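You operate a simulated robot arm through the tools that you are given. There is no shell and no other tool. Be economical: measure what you need, move in short steps, check, and stop when the job is done.

Carry out the task below with a simulated two-armed robot. There is one attempt and no reset: what you move stays moved.

TASK
Cool the bowl former, brush the fluff off its slide, then switch it off.
Fine: knob at OFF; brush only at 50 C or less; slide out; grey brush put back. Set down upright: short grey brush with pale base. What is to be rubbed or washed off counts as gone when no trace of it is left.

Only the result counts: the job must be done as asked and must still hold three seconds after the hand-in. Knocking over, shifting, dropping, spilling or breaking anything else fails it.

THE ROBOT
Two 7-joint arms with fingered hands on one trunk, on a base that drives. Base frame: it is fixed to the floor where the robot stands at the start and does not move with it; the origin is under the middle of the robot, x ahead of it, y to its left, z up; the surface under the hand at the start is at about z = 82.2. Lengths are in cm, angles in degrees, forces in N, time in s.
The left shoulder is at the start at [6, 16.6, 92.6], the right one opposite. With the tool pointing down near the work surface each hand reaches from about 36 to 86 cm from the robot's upright axis, wherever it stands, measured 20 degrees to its own side. Places, roughly: green switch marked former [60, -20, 80]; knob marked warm [50, -10, 80]; machine marked bowl former [60, -10, 90]; screen on the bowl former [70, -20, 100]; short grey brush with pale base (4x7x5 cm) [60, 20, 80]; slide with yellow grip [70, -20, 80]. Payload 5 kg a hand.
Tool frame (each hand has its own): the origin (TCP) lies between the finger pads and is the grasp point; the fingertips stand 3.2 cm ahead of it; z points along the fingers, y is the line along which they close. The gripper opens to 16 cm. The gripper's body begins 8.9 cm behind the TCP. The gripper is a hand of 3 fingers: y runs from the thumb to the fingers, the wrist lies at [0, 0, -26.7] in the tool frame.
Orientation is that of the tool frame in the base frame, as a unit quaternion [w, x, y, z]. With the fingers straight down and closing along the base's y, the tool's x points along the base's -x, its y along +y and its z along -z.

THE INTERFACE
- The arms move only by the tool nudge_tool. It takes "left_steps", "right_steps" or both (then of equal length, played together; a hand with none holds still); each is a list of rows, each a list of 6 numbers: the shift along the tool's x, y, z in cm, then the turn, a rotation vector about the tool's x, y, z in degrees. In form: [[dx, dy, dz, rx, ry, rz], ...]. A call has 1 to 12 rows; each row is the pose to reach, as a shift and turn from the pose commanded when the call began, along the tool's axes at that moment. Rows are played at 5 a second. More than 5 cm and 8.6 degrees between two rows, and nothing of the call is played. A pose out of reach is approached as far as the arm can. The call stops where the force on the tool passes 40 N (or 10 N more than at its start, if that is more) or the arm is blocked; 0.2 s more then pass. In this call time passes only in rows, and 0.2 s behind the last. The reply holds the time, the measured pose of the TCP, the force on the tool along the base axes, the opening and the grip force, in the units named above and with some noise, with the torque about the TCP (base axes, N m) and any sound that the robot's microphone picked up, and new pictures: "show" is both (left out), scene, wrist or none (wrist: the cameras of the hands that moved).
- Cameras (640 x 400 px; columns grow to the right, rows downward): "scene" is now at [5.73, -1.4, 157.49]; the picture's right is [-0.13, -0.99, 0.00], its down [-0.64, 0.08, -0.77] and it looks along [0.76, -0.10, -0.64] (base axes); focal length 277 px, centre (320, 200). "left" rides on the left gripper at [-6.5, -0.4, -11.6] in its tool frame; the picture's right is [0.06, -1.00, 0.00], its down [0.87, 0.05, -0.49] and it looks along [0.49, 0.03, 0.87] (tool axes); focal length 261 px, centre (320, 200). "right" rides on the right gripper at [6.5, -0.4, -11.6] in its tool frame; the picture's right is [0.06, 1.00, 0.00], its down [-0.87, 0.05, -0.49] and it looks along [-0.49, 0.03, 0.87] (tool axes); focal length 261 px, centre (320, 200). There is no depth. A picture from a camera that has moved, and an enlarged one, comes with that camera's place and axes in the base frame and with its lens.
- lift_body(by): slides the trunk up (or, below 0, down) by that many cm; the arms and the scene camera ride with it, the base frame stays. It gives what a move gives, with no picture.
- roll_base(legs): drives the robot by 1 to 6 legs, each [ahead, turn to the left] in cm and degrees, along the robot's own axes; the way and the turn of a leg run together, so that a leg with both is an arc; at most 150 cm and 180 degrees a leg. The arms and the cameras ride along, it lands a little off, and it stops where it bumps. It gives what a move gives, and a new picture of the scene camera.
- move_fingers(finger1, finger2, thumb_bend, hand): sets how far each is bent, from 0 (flat) to 100 (curled in); at 30 the hand is open as for a grip, at 70 the pads meet at the TCP. One left out holds its place. A second passes; each finger stops where it meets its share of the squeeze, and holds until it gets a number again. It is the only way to open and close the hand. It gives what a move gives, with no picture; readings hold the bend of each and the force on the fingers (four entries, about 0 where the hand has none), thumb and palm.
- turn_head(pan, tilt): turns the head with the scene camera to pan (to the left, within 86 degrees either way) and tilt (down, from -29 to 69), counted from straight ahead of the robot. It gives what a move gives, and a new picture of the scene camera.
- zoom(camera, box): a new picture of the part [left, top, right, bottom] of that camera's present view, enlarged. No time passes.
- job_done(): hands the job in; it is judged then, once.

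Go step by step. Nothing tells you exact positions but the pictures and the camera data: compare them with the known pose of the tool, close in by small moves and look again before you grip or let go. The budget is 120 turns and 260 pictures, counting those below and the enlarged ones. Unless the task says otherwise, let go and move clear before handing in, and close with one line.

The tools are called after "Call:" as name(argument=value, ...) on one line, values as JSON. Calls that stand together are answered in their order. nudge_tool: Moves the arms, as the interface text tells. Its arguments: {"type":"object","properties":{"left_steps":{"type":"array"},"right_steps":{"type":"array"},"show":{"type":"string","enum":["both","scene","wrist","none"]}},"required":[]} The other tools are called the same way: lift_body (by) slides the trunk up or down; move_fingers (finger1, finger2, thumb_bend, hand) moves the fingers one by one; roll_base (legs) drives the base; turn_head (pan, tilt) turns the head that bears the scene camera; zoom (camera, box) takes an enlarged picture of a part of a camera's view; job_done () hands the job in.

At the start:

```text
clock: 0.0
left_ee_pos: [53.45, 21.03, 115.51]
left_tcp_rot: [0.0, 0.0, 1.0, 0.0]
left_force: [-0.3, -0.1, 0.3]
left_torque: [-0.03, -0.02, 0.05]
left_grip_width: 15.99
left_gripper_force: 0.1
left_shape: jaw
left_bend: [30.0, 30.0, 30.0]
left_finger forces: [0.0, 0.1, 0.0, 0.0, 0.0, 0.0]
right_ee_pos: [55.84, -25.39, 120.61]
right_tcp_rot: [0.0, 0.0, 1.0, 0.0]
right_force: [1.1, 0.2, 0.5]
right_torque: [0.03, -0.01, -0.01]
right_grip_width: 16.01
right_gripper_force: 0.0
right_shape: jaw
right_bend: [30.0, 30.0, 30.0]
right_finger forces: [0.0, 0.0, 0.0, 0.1, 0.0, 0.0]
trunk travel left (down, up): [-47.5, 11.5]
robot x, y, heading: [0.19, -0.03, 0.3]
head pan, tilt: [-7.4, 39.8]
```

scene: 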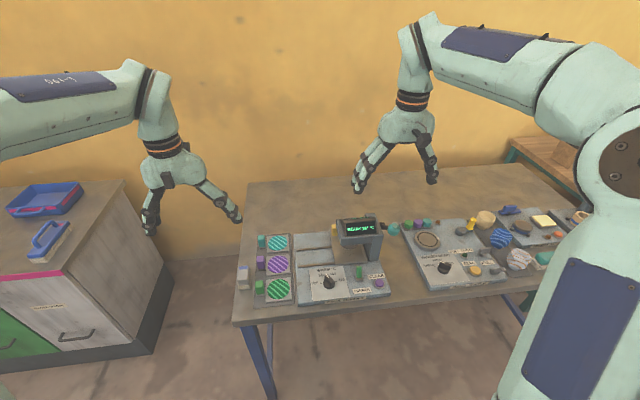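
right: 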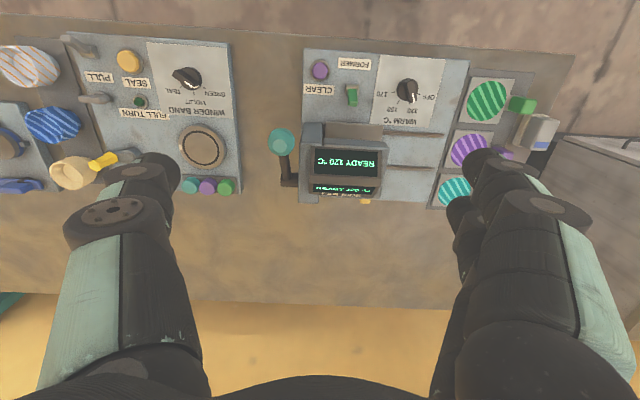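
left: 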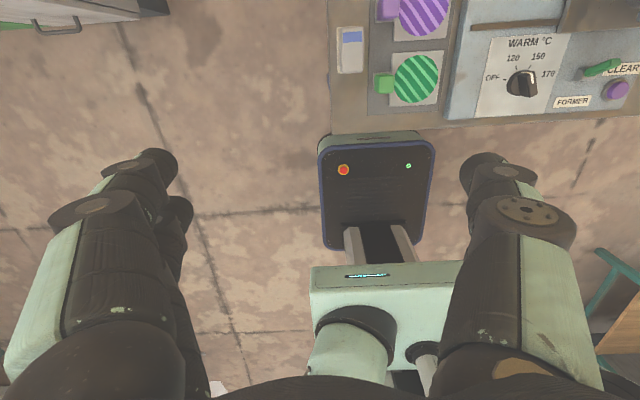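

I see the bowl former with its screen "READY 120 °C", the knob, the green switch, and a small grey/white brush on its left. I'll zoom in for details.

Call:
zoom(camera="scene", box=[230, 205, 400, 311])

Call:
zoom(camera="right", box=[260, 40, 580, 240])

Call:
zoom(camera="left", box=[320, 0, 640, 200])

```text
3.76 times, centred on (315, 258) of scene
camera zoom: at [5.73, -1.4, 157.49], right [-0.13, -0.99, 0.0], down [-0.64, 0.08, -0.77], along [0.76, -0.1, -0.64], focal length 1043 px, centre (339, -18)
```

zoom: 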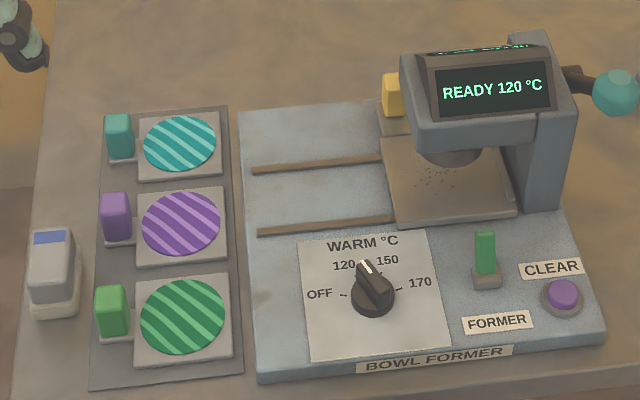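

```text
2.00 times, centred on (420, 140) of right
camera zoom: at [49.24, -25.98, 132.28], right [-0.06, 1.0, 0.0], down [0.87, 0.05, 0.49], along [0.49, 0.03, -0.87], focal length 521 px, centre (120, 320)
```

zoom: 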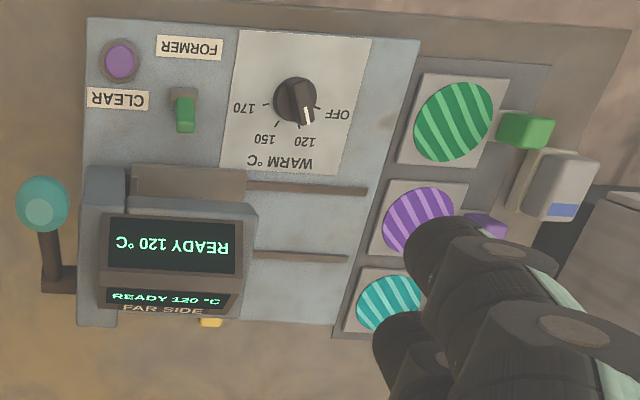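

```text
2.00 times, centred on (480, 100) of left
camera zoom: at [60.07, 20.7, 127.04], right [-0.06, -1.0, 0.0], down [-0.87, 0.05, 0.49], along [-0.49, 0.03, -0.87], focal length 521 px, centre (0, 400)
```

zoom: 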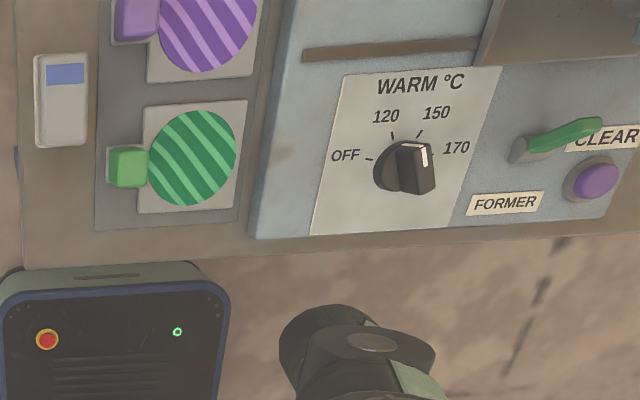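

The knob looks to be near [54, -10, 84] and points at 120. The brush is near [60, 16] and the slide is still under the head. I'll bring the right hand above the knob, partly closed.

Call:
nudge_tool(right_steps=[[1, 4.5, 0, 0, 0, 0], [2, 9, 0, 0, 0, 0], [2, 12, 4, 0, 0, 0], [2, 15.2, 7, 0, 0, -8], [2, 15.2, 11, 0, 0, -16], [2, 15.2, 15, 0, 0, -24]], show="none")

Call:
move_fingers(hand="right", finger1=53, finger2=53, thumb_bend=53)

Call:
nudge_tool(right_steps=[[0, 0, 0.1, 0, 0, 0]], show="both")

```text
clock: 1.4
left_ee_pos: [53.59, 21.06, 115.56]
left_tcp_rot: [0.0, 0.0, 1.0, 0.0]
left_force: [0.2, 0.6, 1.1]
left_torque: [-0.01, 0.01, -0.04]
left_grip_width: 15.98
left_gripper_force: 0.0
left_shape: jaw
left_bend: [30.0, 30.0, 30.0]
left_finger forces: [0.0, 0.0, 0.0, 0.1, 0.0, 0.0]
right_ee_pos: [53.4, -10.28, 105.57]
right_tcp_rot: [0.0, -0.209, 0.978, 0.0]
right_force: [0.3, -0.1, -0.8]
right_torque: [-0.01, 0.02, 0.0]
right_grip_width: 15.97
right_gripper_force: 0.0
right_shape: jaw
right_bend: [30.0, 30.0, 30.0]
right_finger forces: [0.0, 0.0, 0.1, 0.0, 0.1, 0.0]
trunk travel left (down, up): [-47.5, 11.5]
robot x, y, heading: [-0.23, -0.16, 0.1]
head pan, tilt: [-7.4, 39.8]
```

```text
clock: 2.4
left_ee_pos: [53.56, 21.13, 115.57]
left_tcp_rot: [0.0, 0.0, 1.0, -0.001]
left_force: [0.0, 0.2, -1.0]
left_torque: [0.01, -0.01, 0.01]
left_grip_width: 15.98
left_gripper_force: 0.0
left_shape: jaw
left_bend: [30.0, 30.0, 30.0]
left_finger forces: [0.1, 0.0, 0.1, 0.1, 0.0, 0.0]
right_ee_pos: [53.59, -10.36, 105.65]
right_tcp_rot: [0.0, -0.208, 0.978, 0.0]
right_force: [-0.6, -0.5, 0.6]
right_torque: [-0.01, 0.03, 0.0]
right_grip_width: 7.57
right_gripper_force: 0.1
right_shape: fingers
right_bend: [53.0, 53.0, 53.0]
right_finger forces: [0.0, 0.1, 0.0, 0.1, 0.0, 0.0]
trunk travel left (down, up): [-47.5, 11.5]
robot x, y, heading: [0.05, 0.02, 0.1]
head pan, tilt: [-7.4, 39.8]
```

```text
clock: 2.8
left_ee_pos: [53.61, 21.12, 115.49]
left_tcp_rot: [0.001, 0.0, 1.0, 0.0]
left_force: [-0.7, 0.0, -0.5]
left_torque: [-0.02, -0.02, 0.02]
left_grip_width: 16.0
left_gripper_force: 0.1
left_shape: jaw
left_bend: [30.0, 30.0, 30.0]
left_finger forces: [0.0, 0.0, 0.1, 0.0, 0.1, 0.0]
right_ee_pos: [53.65, -10.27, 105.72]
right_tcp_rot: [0.0, -0.207, 0.978, -0.001]
right_force: [0.0, -0.6, 0.1]
right_torque: [-0.01, 0.03, 0.0]
right_grip_width: 7.59
right_gripper_force: 0.1
right_shape: fingers
right_bend: [53.0, 53.0, 53.0]
right_finger forces: [0.0, 0.1, 0.0, 0.0, 0.1, 0.0]
trunk travel left (down, up): [-47.5, 11.5]
robot x, y, heading: [0.11, -0.08, -0.0]
head pan, tilt: [-7.4, 39.8]
camera scene: at [5.73, -1.39, 157.49], right [-0.13, -0.99, 0.0], down [-0.64, 0.08, -0.77], along [0.76, -0.1, -0.64], focal length 277 px, centre (320, 200)
camera right: at [47.74, -13.42, 117.29], right [-0.46, 0.89, 0.0], down [0.77, 0.4, 0.49], along [0.44, 0.23, -0.87], focal length 261 px, centre (320, 200)
```

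scene: 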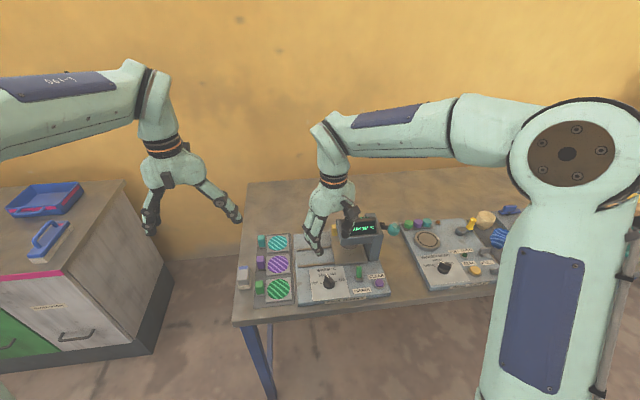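
right: 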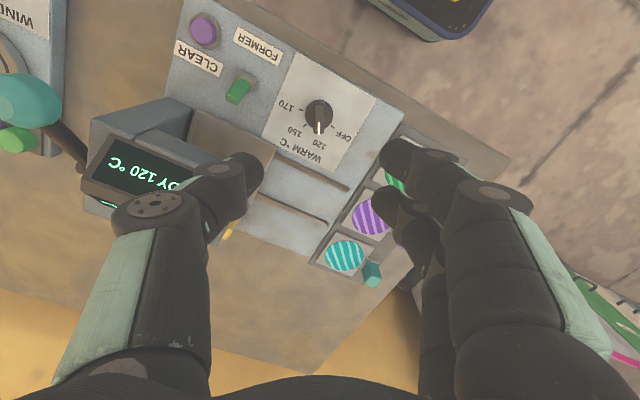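

The knob sits right below the TCP, near [53.5, -10.4]. I'll go down in steps.

Call:
nudge_tool(right_steps=[[0, 0, 4, 0, 0, 0], [0, 0, 8, 0, 0, 0], [0, 0, 11, 0, 0, 0], [0, 0, 14, 0, 0, 0], [0, 0, 15.5, 0, 0, 0]], show="both")

```text
clock: 4.0
left_ee_pos: [53.46, 21.09, 115.45]
left_tcp_rot: [0.0, 0.0, 1.0, 0.0]
left_force: [-0.4, 0.0, -0.3]
left_torque: [-0.01, 0.0, 0.01]
left_grip_width: 15.99
left_gripper_force: 0.0
left_shape: jaw
left_bend: [30.0, 30.0, 30.0]
left_finger forces: [0.0, 0.0, 0.0, 0.0, 0.0, 0.1]
right_ee_pos: [53.88, -10.33, 90.06]
right_tcp_rot: [0.0, -0.208, 0.978, 0.0]
right_force: [0.4, -0.6, -0.1]
right_torque: [-0.01, 0.01, 0.01]
right_grip_width: 7.59
right_gripper_force: 0.0
right_shape: fingers
right_bend: [53.0, 53.0, 53.0]
right_finger forces: [0.0, 0.0, 0.0, 0.0, 0.1, 0.0]
trunk travel left (down, up): [-47.5, 11.5]
robot x, y, heading: [-0.25, -0.43, -0.2]
head pan, tilt: [-7.4, 39.8]
camera scene: at [5.74, -1.39, 157.49], right [-0.13, -0.99, 0.0], down [-0.64, 0.08, -0.77], along [0.76, -0.1, -0.64], focal length 277 px, centre (320, 200)
camera right: at [47.96, -13.4, 101.66], right [-0.46, 0.89, 0.0], down [0.77, 0.4, 0.49], along [0.44, 0.23, -0.87], focal length 261 px, centre (320, 200)
```

scene: 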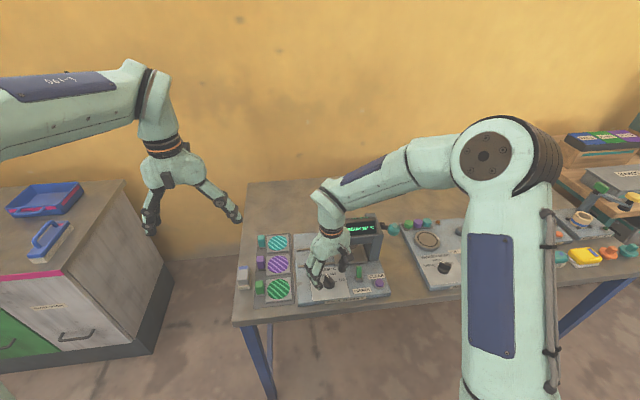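
right: 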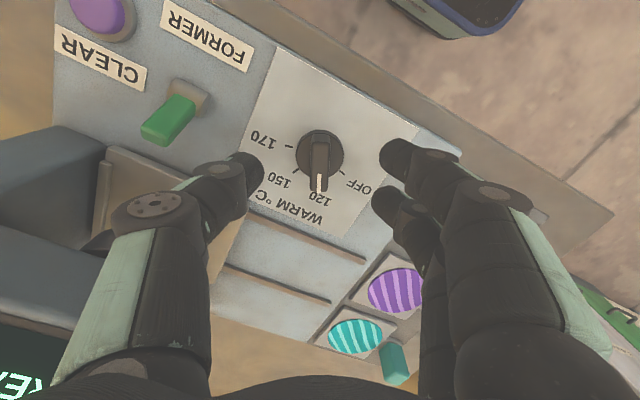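

Aligned with the bar of the knob; I'll go down the last few centimetres and then squeeze.

Call:
nudge_tool(right_steps=[[0.3, 0, 2, 0, 0, 0], [0.3, 0, 3, 0, 0, 0], [0.3, 0, 4.2, 0, 0, 0]], show="wrist")

```text
clock: 4.8
left_ee_pos: [53.33, 21.06, 115.78]
left_tcp_rot: [0.0, 0.0, 1.0, 0.0]
left_force: [0.3, 0.5, 0.9]
left_torque: [0.04, -0.01, 0.0]
left_grip_width: 15.98
left_gripper_force: 0.1
left_shape: jaw
left_bend: [30.0, 30.0, 30.0]
left_finger forces: [0.0, 0.0, 0.1, 0.0, 0.0, 0.1]
right_ee_pos: [53.53, -10.15, 86.49]
right_tcp_rot: [0.003, -0.207, 0.978, 0.0]
right_force: [-5.6, -2.8, 41.3]
right_torque: [0.08, 0.46, 0.06]
right_grip_width: 7.6
right_gripper_force: 20.5
right_shape: fingers
right_bend: [55.0, 54.0, 53.0]
right_finger forces: [14.2, 10.6, 0.0, 0.1, 16.7, 0.0]
trunk travel left (down, up): [-47.5, 11.5]
robot x, y, heading: [-0.06, -0.13, -0.2]
head pan, tilt: [-7.4, 39.8]
camera right: at [47.53, -13.35, 98.03], right [-0.46, 0.89, 0.0], down [0.77, 0.4, 0.5], along [0.44, 0.23, -0.87], focal length 261 px, centre (320, 200)
```

right: 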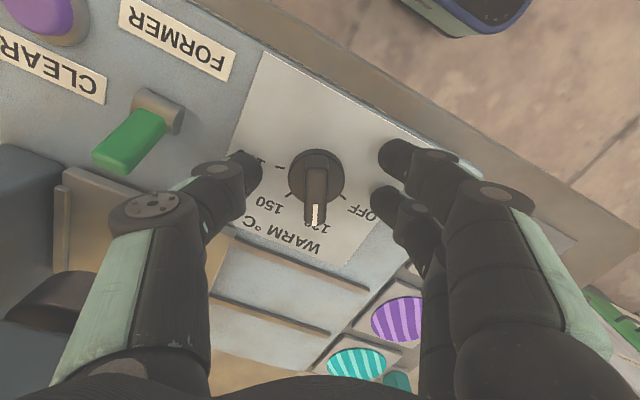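

The fingertips touched the panel (z about 83.3). I'll rise a little and close on the knob.

Call:
nudge_tool(right_steps=[[0, 0, -0.8, 0, 0, 0]], show="none")

Call:
move_fingers(hand="right", finger1=70, finger2=70, thumb_bend=70)

Call:
zoom(camera="right", box=[160, 80, 480, 280])

```text
clock: 5.2
left_ee_pos: [53.58, 21.13, 115.45]
left_tcp_rot: [0.0, -0.001, 1.0, -0.001]
left_force: [-0.1, 0.7, 0.4]
left_torque: [0.01, -0.02, -0.01]
left_grip_width: 16.0
left_gripper_force: 0.2
left_shape: jaw
left_bend: [30.0, 30.0, 30.0]
left_finger forces: [0.1, 0.0, 0.0, 0.0, 0.0, 0.0]
right_ee_pos: [53.49, -10.47, 86.59]
right_tcp_rot: [-0.001, -0.207, 0.978, 0.0]
right_force: [0.1, -0.1, 0.8]
right_torque: [0.01, -0.01, 0.0]
right_grip_width: 7.54
right_gripper_force: 0.1
right_shape: fingers
right_bend: [53.0, 53.0, 53.0]
right_finger forces: [0.1, 0.0, 0.0, 0.0, 0.5, 0.0]
trunk travel left (down, up): [-47.5, 11.5]
robot x, y, heading: [-0.19, -0.29, -0.0]
head pan, tilt: [-7.4, 39.8]
```

```text
clock: 6.2
left_ee_pos: [53.51, 21.06, 115.55]
left_tcp_rot: [-0.001, 0.0, 1.0, 0.0]
left_force: [-0.7, 0.3, 0.0]
left_torque: [0.01, 0.0, 0.02]
left_grip_width: 16.0
left_gripper_force: 0.0
left_shape: jaw
left_bend: [30.0, 30.0, 30.0]
left_finger forces: [0.0, 0.0, 0.1, 0.0, 0.0, 0.0]
right_ee_pos: [53.62, -10.34, 86.69]
right_tcp_rot: [-0.001, -0.207, 0.978, 0.0]
right_force: [-3.3, 0.8, -1.1]
right_torque: [0.12, 0.06, 0.02]
right_grip_width: 1.99
right_gripper_force: 5.7
right_shape: fingers
right_bend: [68.0, 67.0, 69.0]
right_finger forces: [2.2, 4.7, 0.1, 0.0, 4.9, 0.1]
trunk travel left (down, up): [-47.5, 11.5]
robot x, y, heading: [-0.2, -0.12, -0.3]
head pan, tilt: [-7.4, 39.8]
```

```text
2.00 times, centred on (320, 180) of right
camera zoom: at [47.62, -13.53, 98.33], right [-0.46, 0.89, 0.0], down [0.77, 0.4, 0.49], along [0.43, 0.23, -0.87], focal length 521 px, centre (320, 240)
```

zoom: 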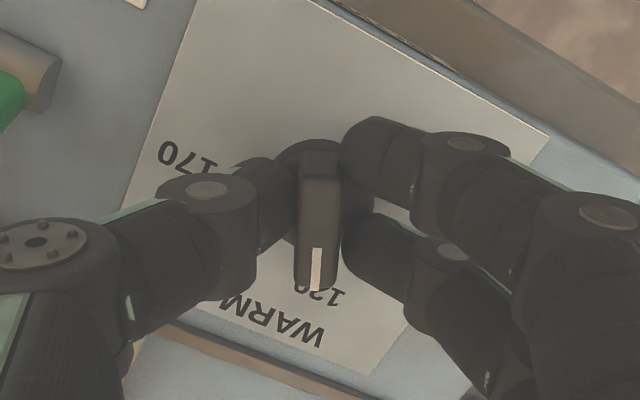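

The knob is gripped. I'll turn it counter-clockwise, about 50° towards OFF.

Call:
nudge_tool(right_steps=[[0, 0.05, 0, 0, 0, -7], [0.02, 0.1, 0, 0, 0, -14], [0.04, 0.15, 0, 0, 0, -21], [0.06, 0.2, 0, 0, 0, -28], [0.09, 0.25, 0, 0, 0, -35], [0.12, 0.28, 0, 0, 0, -42], [0.14, 0.31, 0, 0, 0, -50]], show="both")

Call:
zoom(camera="right", box=[160, 80, 480, 280])

Call:
zoom(camera="scene", box=[290, 205, 400, 305])

```text
clock: 7.8
left_ee_pos: [53.58, 20.92, 115.61]
left_tcp_rot: [0.0, 0.0, 1.0, 0.0]
left_force: [-0.9, 0.0, 0.2]
left_torque: [0.0, -0.01, 0.02]
left_grip_width: 15.98
left_gripper_force: 0.1
left_shape: jaw
left_bend: [30.0, 30.0, 30.0]
left_finger forces: [0.1, 0.0, 0.0, 0.0, 0.0, 0.0]
right_ee_pos: [53.62, -10.33, 86.71]
right_tcp_rot: [0.001, -0.603, 0.798, 0.0]
right_force: [6.7, -13.6, 13.5]
right_torque: [-0.45, -0.42, -0.15]
right_grip_width: 2.01
right_gripper_force: 11.9
right_shape: fingers
right_bend: [69.0, 68.0, 69.0]
right_finger forces: [0.5, 1.1, 0.0, 0.1, 23.5, 0.0]
trunk travel left (down, up): [-47.5, 11.5]
robot x, y, heading: [0.04, -0.24, -0.1]
head pan, tilt: [-7.4, 39.8]
camera scene: at [5.71, -1.52, 157.5], right [-0.13, -0.99, 0.0], down [-0.64, 0.08, -0.77], along [0.76, -0.1, -0.64], focal length 277 px, centre (320, 200)
camera right: at [51.97, -16.83, 98.34], right [-0.98, 0.21, 0.0], down [0.19, 0.85, 0.49], along [0.11, 0.48, -0.87], focal length 261 px, centre (320, 200)
```

scene: 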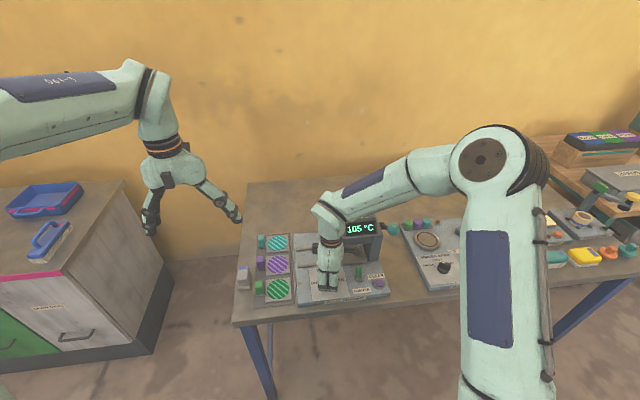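
right: 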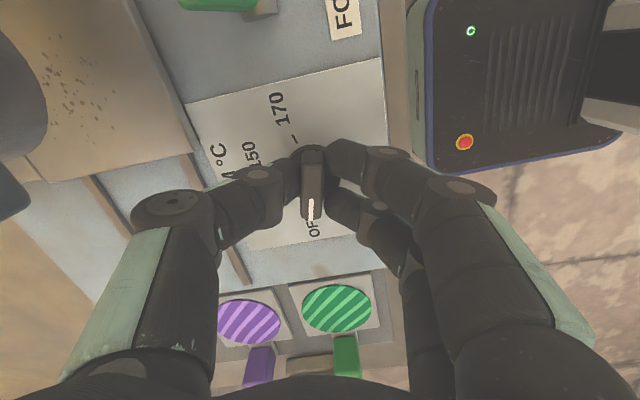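

```text
2.00 times, centred on (320, 180) of right
camera zoom: at [51.97, -16.83, 98.34], right [-0.98, 0.21, 0.0], down [0.19, 0.85, 0.49], along [0.11, 0.48, -0.87], focal length 521 px, centre (320, 240)
```

zoom: 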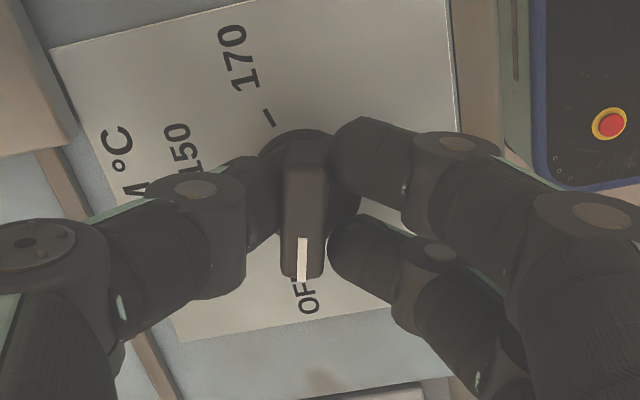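

```text
4.00 times, centred on (345, 255) of scene
camera zoom: at [5.71, -1.52, 157.5], right [-0.13, -0.99, 0.0], down [-0.64, 0.08, -0.77], along [0.76, -0.1, -0.64], focal length 1108 px, centre (220, -20)
```

zoom: 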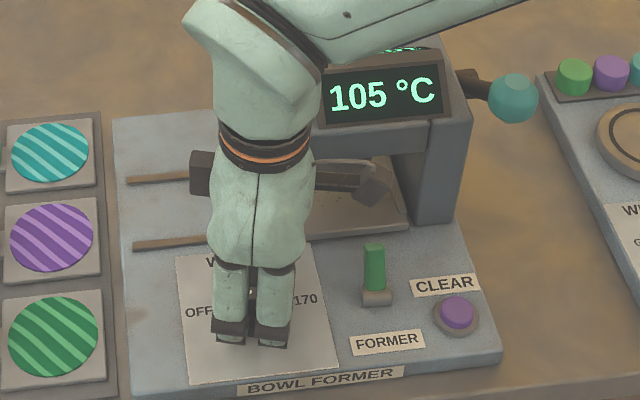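

The knob is at OFF and the screen reads 105 °C and falling. I'll let go and rise clear.

Call:
move_fingers(hand="right", finger1=56, finger2=56, thumb_bend=56)

Call:
nudge_tool(right_steps=[[0, 0, -3, 0, 0, 0], [0, 0, -6, 0, 0, 0], [0, 0, -10, 0, 0, 0], [0, 0, -14, 0, 0, 0], [0, 0, -18, 0, 0, 0]], show="both")

```text
clock: 8.8
left_ee_pos: [53.33, 21.1, 115.67]
left_tcp_rot: [0.0, 0.001, 1.0, 0.0]
left_force: [0.7, -0.8, 0.1]
left_torque: [-0.03, 0.03, -0.02]
left_grip_width: 15.98
left_gripper_force: 0.1
left_shape: jaw
left_bend: [30.0, 30.0, 30.0]
left_finger forces: [0.0, 0.0, 0.0, 0.1, 0.1, 0.0]
right_ee_pos: [53.36, -10.08, 86.89]
right_tcp_rot: [0.002, -0.603, 0.798, 0.0]
right_force: [-3.3, 1.3, 39.0]
right_torque: [-0.22, -0.83, -0.02]
right_grip_width: 4.92
right_gripper_force: 19.8
right_shape: fingers
right_bend: [56.0, 56.0, 62.0]
right_finger forces: [0.1, 0.0, 0.0, 0.0, 39.6, 0.0]
trunk travel left (down, up): [-47.5, 11.5]
robot x, y, heading: [-0.26, -0.27, 0.1]
head pan, tilt: [-7.4, 39.8]
```

```text
clock: 10.0
left_ee_pos: [53.49, 21.09, 115.61]
left_tcp_rot: [0.0, 0.0, 1.0, 0.0]
left_force: [0.1, 0.1, 0.3]
left_torque: [0.02, 0.0, -0.01]
left_grip_width: 15.96
left_gripper_force: 0.0
left_shape: jaw
left_bend: [30.0, 30.0, 30.0]
left_finger forces: [0.1, 0.0, 0.0, 0.1, 0.2, 0.0]
right_ee_pos: [53.39, -10.24, 104.58]
right_tcp_rot: [0.0, -0.601, 0.799, 0.0]
right_force: [-0.8, -0.6, 0.0]
right_torque: [-0.02, -0.03, -0.02]
right_grip_width: 6.26
right_gripper_force: 0.0
right_shape: fingers
right_bend: [56.0, 56.0, 56.0]
right_finger forces: [0.0, 0.1, 0.0, 0.1, 0.1, 0.0]
trunk travel left (down, up): [-47.5, 11.5]
robot x, y, heading: [-0.32, 0.22, 0.0]
head pan, tilt: [-7.4, 39.8]
camera scene: at [5.65, -1.4, 157.49], right [-0.13, -0.99, 0.0], down [-0.64, 0.08, -0.77], along [0.76, -0.1, -0.64], focal length 277 px, centre (320, 200)
camera right: at [51.86, -16.73, 116.17], right [-0.98, 0.22, 0.0], down [0.19, 0.85, 0.49], along [0.11, 0.48, -0.87], focal length 261 px, centre (320, 200)
```

scene: 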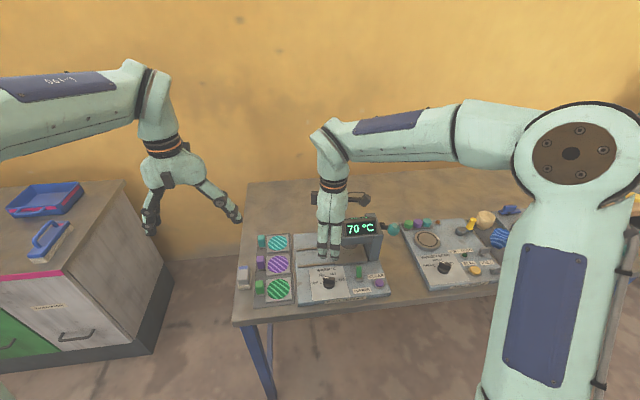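
right: 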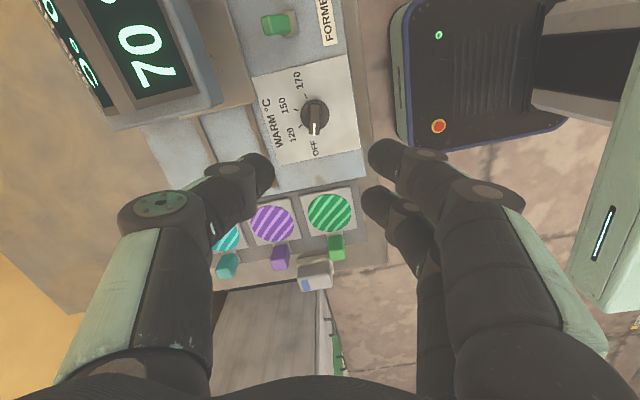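

The screen reads 70 °C and keeps falling. Now I'll turn the right hand back and bring it over the yellow grip behind the head to look.

Call:
nudge_tool(right_steps=[[0, 0, -4, 0, 0, 8], [0, 0, -4, 0, 0, 16], [0, 0, -4, 0, 0, 24], [-1, -3, -4, 0, 0, 32], [-2, -6, -4, 0, 0, 40], [-3.5, -9, -4, 0, 0, 48], [-5, -12, -4, 0, 0, 56], [-6, -15, -4, 0, 0, 64], [-7.6, -19.1, -4, 0, 0, 72], [-7.6, -19.1, -4, 0, 0, 74]], show="both")

Call:
zoom(camera="right", box=[160, 40, 480, 240])

Call:
zoom(camera="scene", box=[230, 205, 400, 311])

```text
clock: 12.2
left_ee_pos: [53.44, 21.01, 115.65]
left_tcp_rot: [0.001, 0.0, 1.0, 0.0]
left_force: [-0.5, 0.3, 0.2]
left_torque: [0.03, -0.01, -0.03]
left_grip_width: 15.97
left_gripper_force: 0.0
left_shape: jaw
left_bend: [30.0, 30.0, 30.0]
left_finger forces: [0.0, 0.0, 0.0, 0.0, 0.0, 0.1]
right_ee_pos: [73.64, -8.21, 108.73]
right_tcp_rot: [-0.001, 0.001, 1.0, 0.0]
right_force: [-0.7, -0.2, -0.2]
right_torque: [0.01, -0.05, -0.04]
right_grip_width: 6.24
right_gripper_force: 0.0
right_shape: fingers
right_bend: [56.0, 56.0, 56.0]
right_finger forces: [0.1, 0.0, 0.1, 0.0, 0.0, 0.1]
trunk travel left (down, up): [-47.5, 11.5]
robot x, y, heading: [-0.12, 0.3, -0.0]
head pan, tilt: [-7.4, 39.8]
camera scene: at [5.61, -1.47, 157.5], right [-0.13, -0.99, 0.0], down [-0.63, 0.08, -0.77], along [0.76, -0.1, -0.64], focal length 277 px, centre (320, 200)
camera right: at [67.0, -8.7, 120.4], right [-0.06, 1.0, 0.0], down [0.87, 0.05, 0.49], along [0.49, 0.03, -0.87], focal length 261 px, centre (320, 200)
```

scene: 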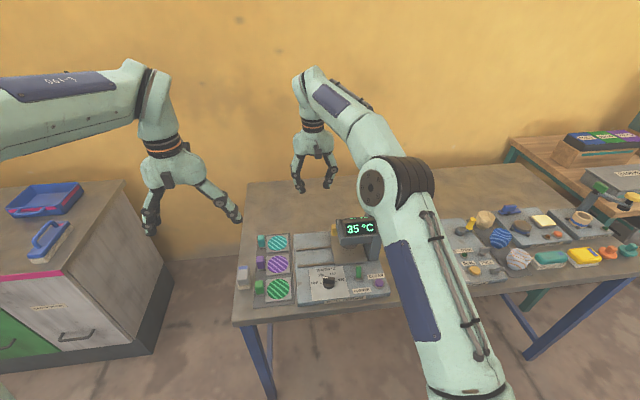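
right: 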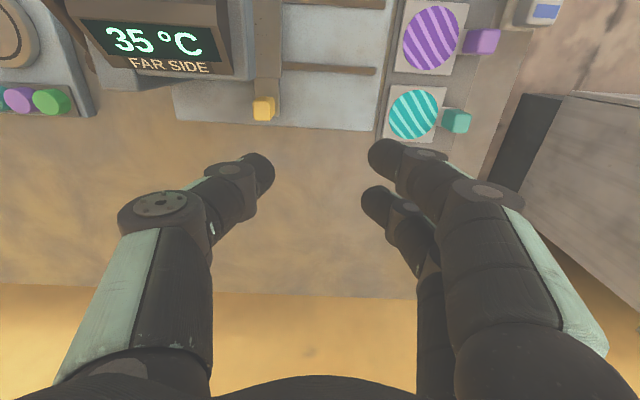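

```text
2.00 times, centred on (320, 140) of right
camera zoom: at [67.0, -8.7, 120.4], right [-0.06, 1.0, 0.0], down [0.87, 0.05, 0.49], along [0.49, 0.03, -0.87], focal length 521 px, centre (320, 320)
```

zoom: 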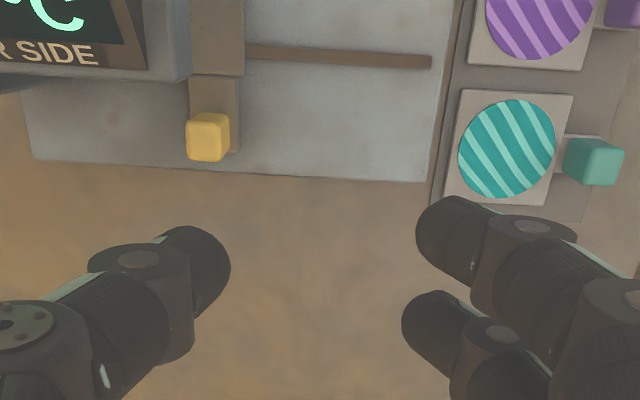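

```text
3.76 times, centred on (315, 258) of scene
camera zoom: at [5.61, -1.47, 157.5], right [-0.13, -0.99, 0.0], down [-0.63, 0.08, -0.77], along [0.76, -0.1, -0.64], focal length 1043 px, centre (339, -18)
```

zoom: 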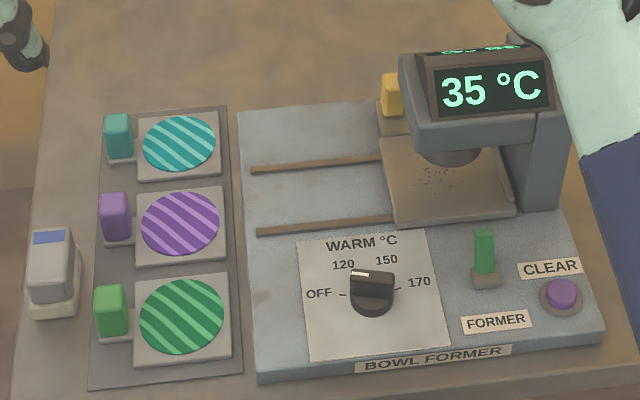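

The screen shows 35 °C, safe to brush. The yellow grip is near [73.5, -15.5, 85.5], just behind and to the left of the head; I'll come down over it.

Call:
nudge_tool(right_steps=[[-0.5, -3.7, 4, 0, 0, 0], [-0.5, -7.3, 8, 0, 0, 0], [-0.5, -7.3, 12, 0, 0, 0], [-0.5, -7.3, 15.5, 0, 0, 0]], show="both")

Call:
zoom(camera="scene", box=[280, 165, 420, 265])

```text
refused: row 1 steps farther than a row can; nothing moved
```

```text
4.00 times, centred on (350, 215) of scene
camera zoom: at [5.61, -1.47, 157.5], right [-0.13, -0.99, 0.0], down [-0.63, 0.08, -0.77], along [0.76, -0.1, -0.64], focal length 1108 px, centre (200, 140)
```

zoom: 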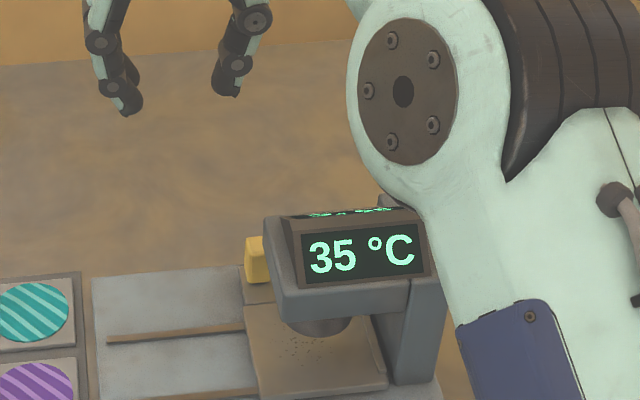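

One row was too long, so nothing moved; I'll use smaller steps.

Call:
nudge_tool(right_steps=[[-0.5, -3.7, 2, 0, 0, 0], [-0.5, -7.3, 4, 0, 0, 0], [-0.5, -7.3, 8, 0, 0, 0], [-0.5, -7.3, 12, 0, 0, 0], [-0.5, -7.3, 15.5, 0, 0, 0]], show="both")

Call:
zoom(camera="scene", box=[280, 165, 420, 265])

```text
clock: 13.4
left_ee_pos: [53.55, 21.06, 115.58]
left_tcp_rot: [0.0, 0.0, 1.0, 0.0]
left_force: [-0.1, 0.0, 0.1]
left_torque: [0.03, 0.01, 0.0]
left_grip_width: 15.98
left_gripper_force: 0.0
left_shape: jaw
left_bend: [30.0, 30.0, 30.0]
left_finger forces: [0.1, 0.1, 0.1, 0.1, 0.2, 0.0]
right_ee_pos: [74.22, -15.25, 93.13]
right_tcp_rot: [0.0, 0.0, 1.0, -0.001]
right_force: [1.0, 0.0, -0.2]
right_torque: [-0.03, 0.04, -0.01]
right_grip_width: 6.28
right_gripper_force: 0.0
right_shape: fingers
right_bend: [56.0, 56.0, 56.0]
right_finger forces: [0.0, 0.0, 0.0, 0.0, 0.1, 0.1]
trunk travel left (down, up): [-47.5, 11.5]
robot x, y, heading: [-0.42, 0.01, -0.1]
head pan, tilt: [-7.4, 39.8]
camera scene: at [5.78, -1.4, 157.49], right [-0.13, -0.99, 0.0], down [-0.64, 0.08, -0.77], along [0.76, -0.1, -0.64], focal length 277 px, centre (320, 200)
camera right: at [67.59, -15.79, 104.74], right [-0.06, 1.0, 0.0], down [0.87, 0.05, 0.49], along [0.49, 0.03, -0.87], focal length 261 px, centre (320, 200)
```

scene: 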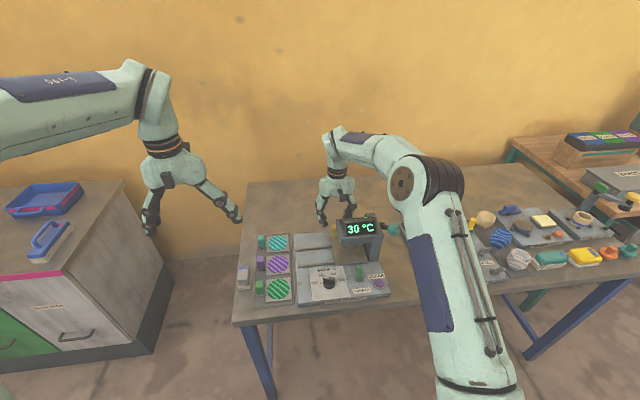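
right: 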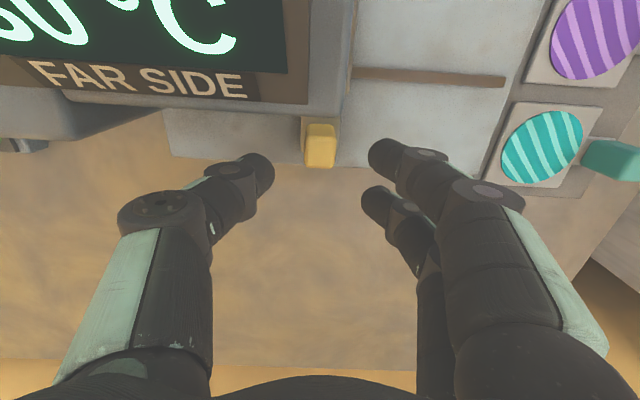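

```text
4.00 times, centred on (350, 215) of scene
camera zoom: at [5.78, -1.4, 157.49], right [-0.13, -0.99, 0.0], down [-0.64, 0.08, -0.77], along [0.76, -0.1, -0.64], focal length 1108 px, centre (200, 140)
```

zoom: 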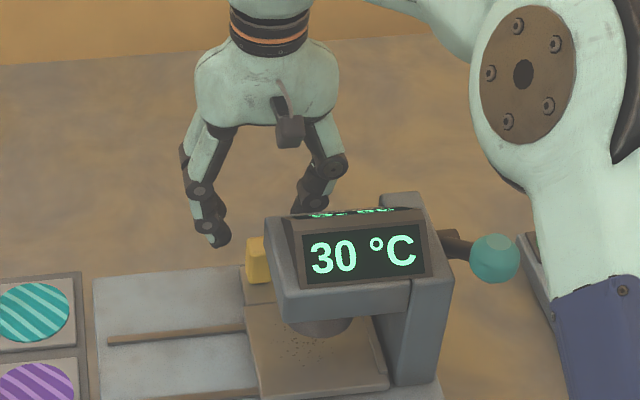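

The wrist camera bracket would come close to the head, so I'll tip the hand 15° (wrist away from the robot) and then go down on the grip.

Call:
nudge_tool(right_steps=[[0, 0, 0, 0, 7.5, 0], [0, 0, 0, 0, 15, 0], [0, 0, 2, 0, 15, 0], [0, 0, 4, 0, 15, 0], [0, 0, 5.7, 0, 15, 0]], show="both")

Call:
zoom(camera="scene", box=[280, 165, 420, 265])

```text
clock: 14.6
left_ee_pos: [53.56, 21.03, 115.46]
left_tcp_rot: [0.0, 0.0, 1.0, 0.0]
left_force: [-0.1, 0.2, 0.4]
left_torque: [0.02, -0.02, -0.03]
left_grip_width: 15.98
left_gripper_force: 0.0
left_shape: jaw
left_bend: [30.0, 30.0, 30.0]
left_finger forces: [0.0, 0.0, 0.0, 0.0, 0.1, 0.0]
right_ee_pos: [74.28, -15.36, 87.43]
right_tcp_rot: [-0.131, -0.001, 0.991, 0.0]
right_force: [0.1, -0.2, 0.4]
right_torque: [-0.03, 0.0, 0.02]
right_grip_width: 6.29
right_gripper_force: 0.1
right_shape: fingers
right_bend: [56.0, 56.0, 56.0]
right_finger forces: [0.0, 0.0, 0.0, 0.0, 0.1, 0.1]
trunk travel left (down, up): [-47.5, 11.5]
robot x, y, heading: [0.16, -0.31, 0.2]
head pan, tilt: [-7.4, 39.8]
camera scene: at [5.68, -1.39, 157.5], right [-0.13, -0.99, 0.0], down [-0.64, 0.08, -0.77], along [0.76, -0.1, -0.64], focal length 277 px, centre (320, 200)
camera right: at [70.86, -15.91, 100.32], right [-0.06, 1.0, 0.02], down [0.97, 0.05, 0.25], along [0.25, 0.03, -0.97], focal length 261 px, centre (320, 200)
```

scene: 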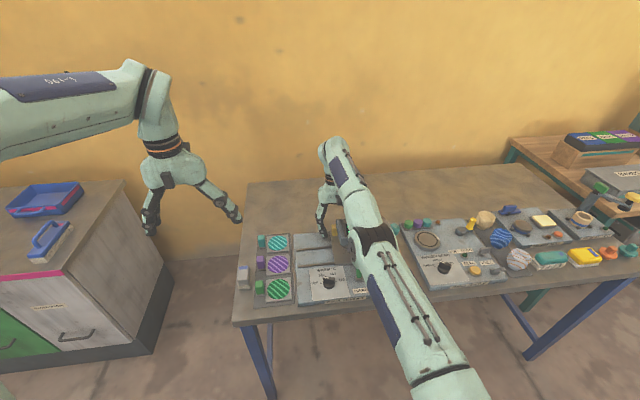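
right: 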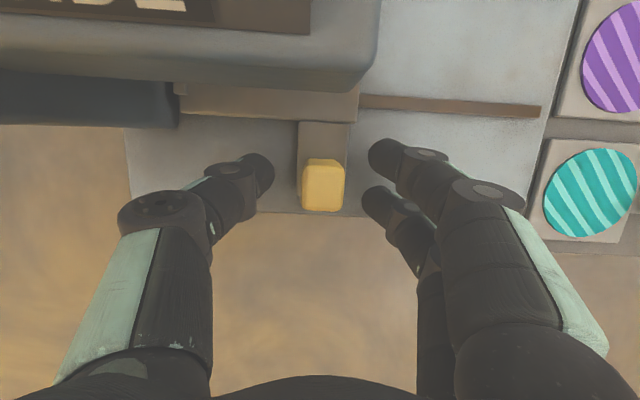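

```text
4.00 times, centred on (350, 215) of scene
camera zoom: at [5.68, -1.39, 157.5], right [-0.13, -0.99, 0.0], down [-0.64, 0.08, -0.77], along [0.76, -0.1, -0.64], focal length 1108 px, centre (200, 140)
```

zoom: 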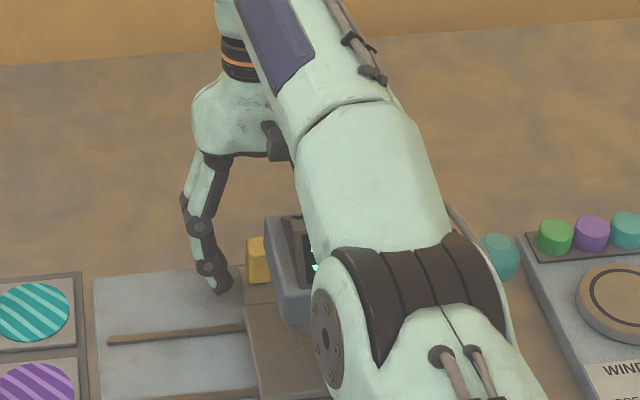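

The yellow grip is centred between the fingers. Closing on it.

Call:
move_fingers(hand="right", finger1=70, finger2=70, thumb_bend=70)

Call:
nudge_tool(right_steps=[[0, 1.5, 0, 0, 0, 0], [0, 3, 0, 0, 0, 0]], show="both")

```text
clock: 15.6
left_ee_pos: [53.5, 21.26, 115.57]
left_tcp_rot: [0.0, 0.001, 1.0, 0.0]
left_force: [0.3, -0.5, -0.9]
left_torque: [0.0, 0.02, -0.01]
left_grip_width: 15.99
left_gripper_force: 0.1
left_shape: jaw
left_bend: [30.0, 30.0, 30.0]
left_finger forces: [0.1, 0.1, 0.0, 0.0, 0.0, 0.0]
right_ee_pos: [74.26, -15.45, 87.4]
right_tcp_rot: [-0.131, -0.001, 0.991, -0.001]
right_force: [-2.4, 1.0, -2.4]
right_torque: [0.05, 0.04, 0.01]
right_grip_width: 2.73
right_gripper_force: 8.4
right_shape: fingers
right_bend: [66.0, 66.0, 68.0]
right_finger forces: [4.9, 4.9, 0.0, 0.1, 7.5, 0.0]
trunk travel left (down, up): [-47.5, 11.5]
robot x, y, heading: [-0.21, -0.1, -0.1]
head pan, tilt: [-7.4, 39.8]
```

```text
clock: 16.2
left_ee_pos: [53.57, 21.14, 115.54]
left_tcp_rot: [0.0, 0.0, 1.0, 0.0]
left_force: [0.2, -0.1, 1.1]
left_torque: [0.0, -0.01, 0.02]
left_grip_width: 15.99
left_gripper_force: 0.1
left_shape: jaw
left_bend: [30.0, 30.0, 30.0]
left_finger forces: [0.1, 0.0, 0.0, 0.0, 0.1, 0.0]
right_ee_pos: [74.23, -12.27, 87.34]
right_tcp_rot: [-0.13, 0.0, 0.992, 0.0]
right_force: [1.4, 0.5, -4.7]
right_torque: [0.04, -0.06, -0.01]
right_grip_width: 2.73
right_gripper_force: 8.1
right_shape: fingers
right_bend: [66.0, 66.0, 67.0]
right_finger forces: [4.0, 4.4, 0.0, 0.1, 7.7, 0.0]
trunk travel left (down, up): [-47.5, 11.5]
robot x, y, heading: [-0.16, -0.05, 0.1]
head pan, tilt: [-7.4, 39.8]
camera scene: at [5.79, -1.37, 157.48], right [-0.13, -0.99, 0.0], down [-0.64, 0.08, -0.77], along [0.76, -0.1, -0.64], focal length 277 px, centre (320, 200)
camera right: at [70.84, -12.75, 100.3], right [-0.06, 1.0, 0.02], down [0.97, 0.05, 0.25], along [0.25, 0.03, -0.97], focal length 261 px, centre (320, 200)
```

scene: 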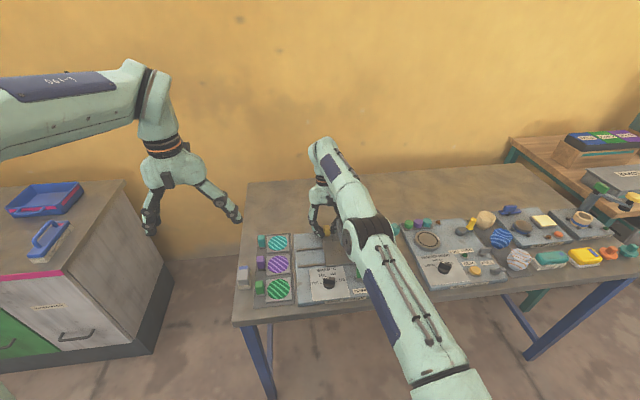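
right: 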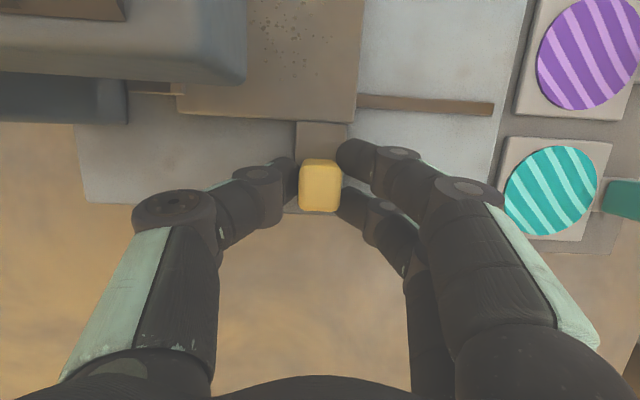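

The slide follows. I'll keep pulling it to the end of its rails.

Call:
nudge_tool(right_steps=[[0, 1.5, 0, 0, 0, 0], [0, 3, 0, 0, 0, 0], [0, 4.5, 0, 0, 0, 0], [0, 6, 0, 0, 0, 0], [0, 7.2, 0, 0, 0, 0], [0, 8.2, 0, 0, 0, 0], [0, 8.8, 0, 0, 0, 0]], show="both")

```text
clock: 17.8
left_ee_pos: [53.51, 20.88, 115.56]
left_tcp_rot: [0.0, 0.0, 1.0, 0.0]
left_force: [-0.5, -0.4, -0.4]
left_torque: [0.02, 0.01, 0.0]
left_grip_width: 15.98
left_gripper_force: 0.0
left_shape: jaw
left_bend: [30.0, 30.0, 30.0]
left_finger forces: [0.0, 0.0, 0.0, 0.0, 0.1, 0.1]
right_ee_pos: [72.53, -3.82, 87.1]
right_tcp_rot: [-0.131, 0.002, 0.991, -0.001]
right_force: [0.0, -8.3, 3.6]
right_torque: [-0.18, -0.01, -0.02]
right_grip_width: 2.13
right_gripper_force: 6.3
right_shape: fingers
right_bend: [70.0, 68.0, 68.0]
right_finger forces: [0.1, 3.0, 0.0, 0.0, 9.3, 0.1]
right hand out of reach, approached as far as the arm can: row 1, 2, 3, 4, 5, 6, 7
trunk travel left (down, up): [-47.5, 11.5]
robot x, y, heading: [-0.5, 0.2, -0.2]
head pan, tilt: [-7.4, 39.8]
camera scene: at [5.65, -1.43, 157.51], right [-0.13, -0.99, 0.0], down [-0.63, 0.08, -0.77], along [0.76, -0.1, -0.64], focal length 277 px, centre (320, 200)
camera right: at [69.05, -4.34, 100.11], right [-0.06, 1.0, 0.01], down [0.97, 0.05, 0.25], along [0.25, 0.03, -0.97], focal length 261 px, centre (320, 200)
```

scene: 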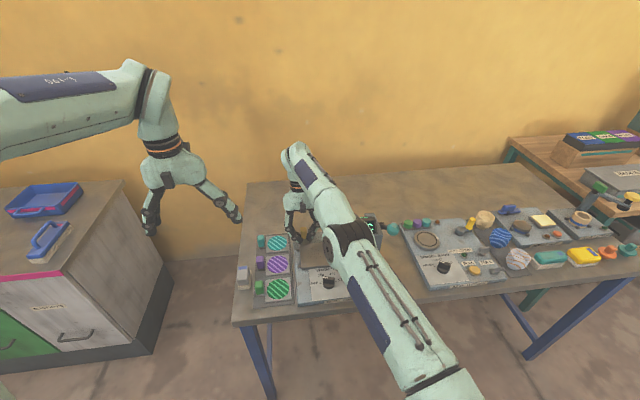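
right: 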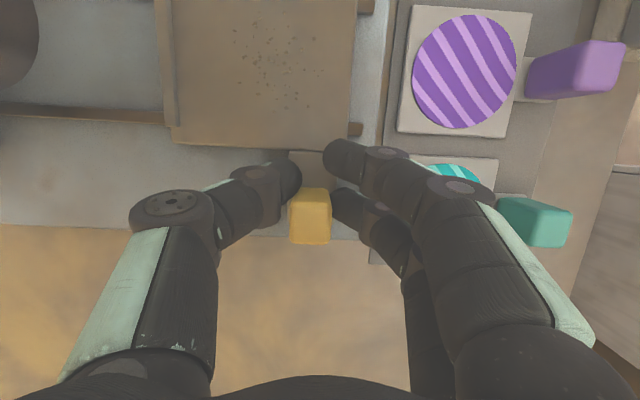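

The slide is nearly out, with about 0.6 cm of rail showing, and the arm was at its reach limit. I'll pull a bit further, with the command drawn in toward the robot.

Call:
nudge_tool(right_steps=[[0.5, 0.4, 0, 0, 0, 0], [1, 0.8, 0, 0, 0, 0], [1, 1.3, 0, 0, 0, 0]], show="wrist")

```text
clock: 18.6
left_ee_pos: [53.51, 21.07, 115.44]
left_tcp_rot: [-0.001, -0.001, 1.0, 0.0]
left_force: [0.7, -0.5, -0.8]
left_torque: [0.01, 0.02, 0.0]
left_grip_width: 15.99
left_gripper_force: 0.0
left_shape: jaw
left_bend: [30.0, 30.0, 30.0]
left_finger forces: [0.0, 0.1, 0.1, 0.1, 0.0, 0.0]
right_ee_pos: [71.4, -1.81, 87.33]
right_tcp_rot: [-0.132, -0.001, 0.991, 0.002]
right_force: [-7.5, -2.1, 3.0]
right_torque: [-0.08, -0.03, -0.23]
right_grip_width: 1.36
right_gripper_force: 3.8
right_shape: fingers
right_bend: [70.0, 70.0, 70.0]
right_finger forces: [0.1, 0.1, 0.0, 0.1, 7.6, 0.1]
trunk travel left (down, up): [-47.5, 11.5]
robot x, y, heading: [-0.06, -0.14, 0.2]
head pan, tilt: [-7.4, 39.8]
camera right: at [67.94, -2.47, 100.4], right [-0.06, 1.0, 0.02], down [0.97, 0.05, 0.25], along [0.25, 0.03, -0.97], focal length 261 px, centre (320, 200)
```

right: 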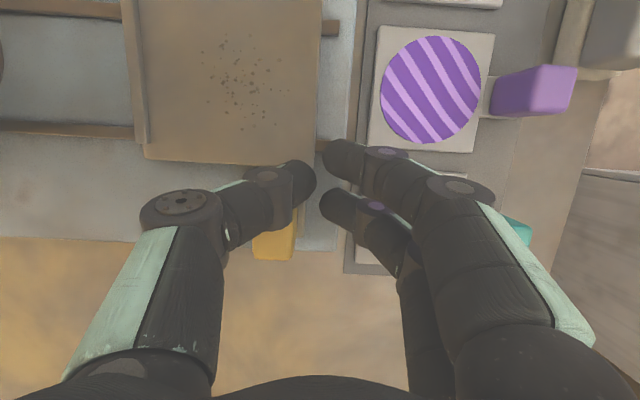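

The fingers slipped off the grip, which suggests the slide reached its stop. I'll rise and look.

Call:
nudge_tool(right_steps=[[0, 0, -4, 0, 0, 0], [0, 0, -8, 0, 0, 0], [0, 0, -12, 0, 0, 0], [0, 0, -16, 0, -7.5, 0], [0, 0, -20, 0, -15, 0]], show="both")

Call:
zoom(camera="right", box=[160, 0, 480, 200])

```text
clock: 19.8
left_ee_pos: [53.58, 20.72, 115.6]
left_tcp_rot: [0.0, 0.0, 1.0, 0.001]
left_force: [-0.4, -1.0, -0.2]
left_torque: [0.13, -0.04, 0.0]
left_grip_width: 16.0
left_gripper_force: 0.0
left_shape: jaw
left_bend: [30.0, 30.0, 30.0]
left_finger forces: [0.1, 0.0, 0.0, 0.1, 0.0, 0.1]
right_ee_pos: [73.84, -1.1, 106.96]
right_tcp_rot: [0.001, 0.002, 1.0, 0.002]
right_force: [0.0, -0.9, -2.7]
right_torque: [0.08, -0.09, 0.02]
right_grip_width: 1.22
right_gripper_force: 0.1
right_shape: fingers
right_bend: [70.0, 70.0, 70.0]
right_finger forces: [0.0, 0.0, 0.1, 0.0, 0.0, 0.0]
right hand out of reach, approached as far as the arm can: row 1, 2, 3, 4, 5
trunk travel left (down, up): [-47.5, 11.5]
robot x, y, heading: [-0.55, 0.01, -0.4]
head pan, tilt: [-7.4, 39.8]
camera scene: at [5.67, -1.69, 157.5], right [-0.13, -0.99, 0.0], down [-0.63, 0.08, -0.77], along [0.76, -0.1, -0.64], focal length 277 px, centre (320, 200)
camera right: at [67.15, -1.75, 118.55], right [-0.06, 1.0, 0.0], down [0.87, 0.05, 0.49], along [0.49, 0.03, -0.87], focal length 261 px, centre (320, 200)
```

scene: 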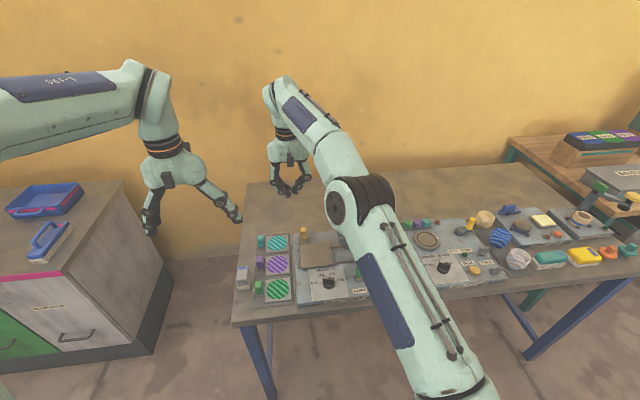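
right: 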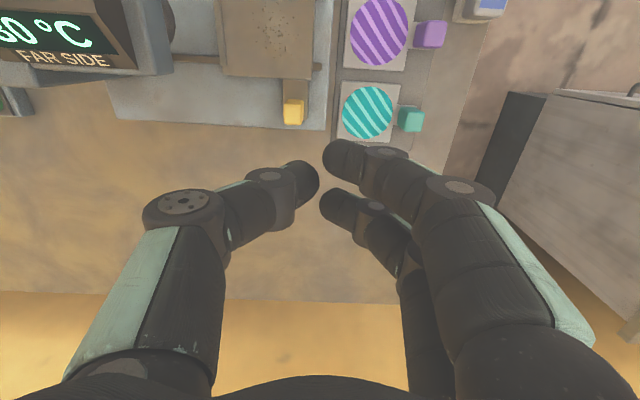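

```text
2.00 times, centred on (320, 100) of right
camera zoom: at [67.15, -1.75, 118.55], right [-0.06, 1.0, 0.0], down [0.87, 0.05, 0.49], along [0.49, 0.03, -0.87], focal length 521 px, centre (320, 400)
```

zoom: 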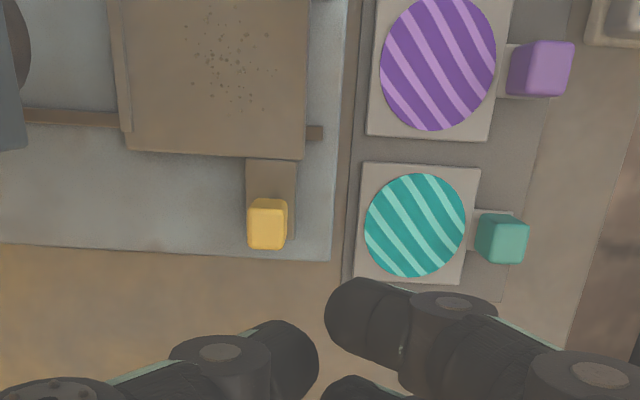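

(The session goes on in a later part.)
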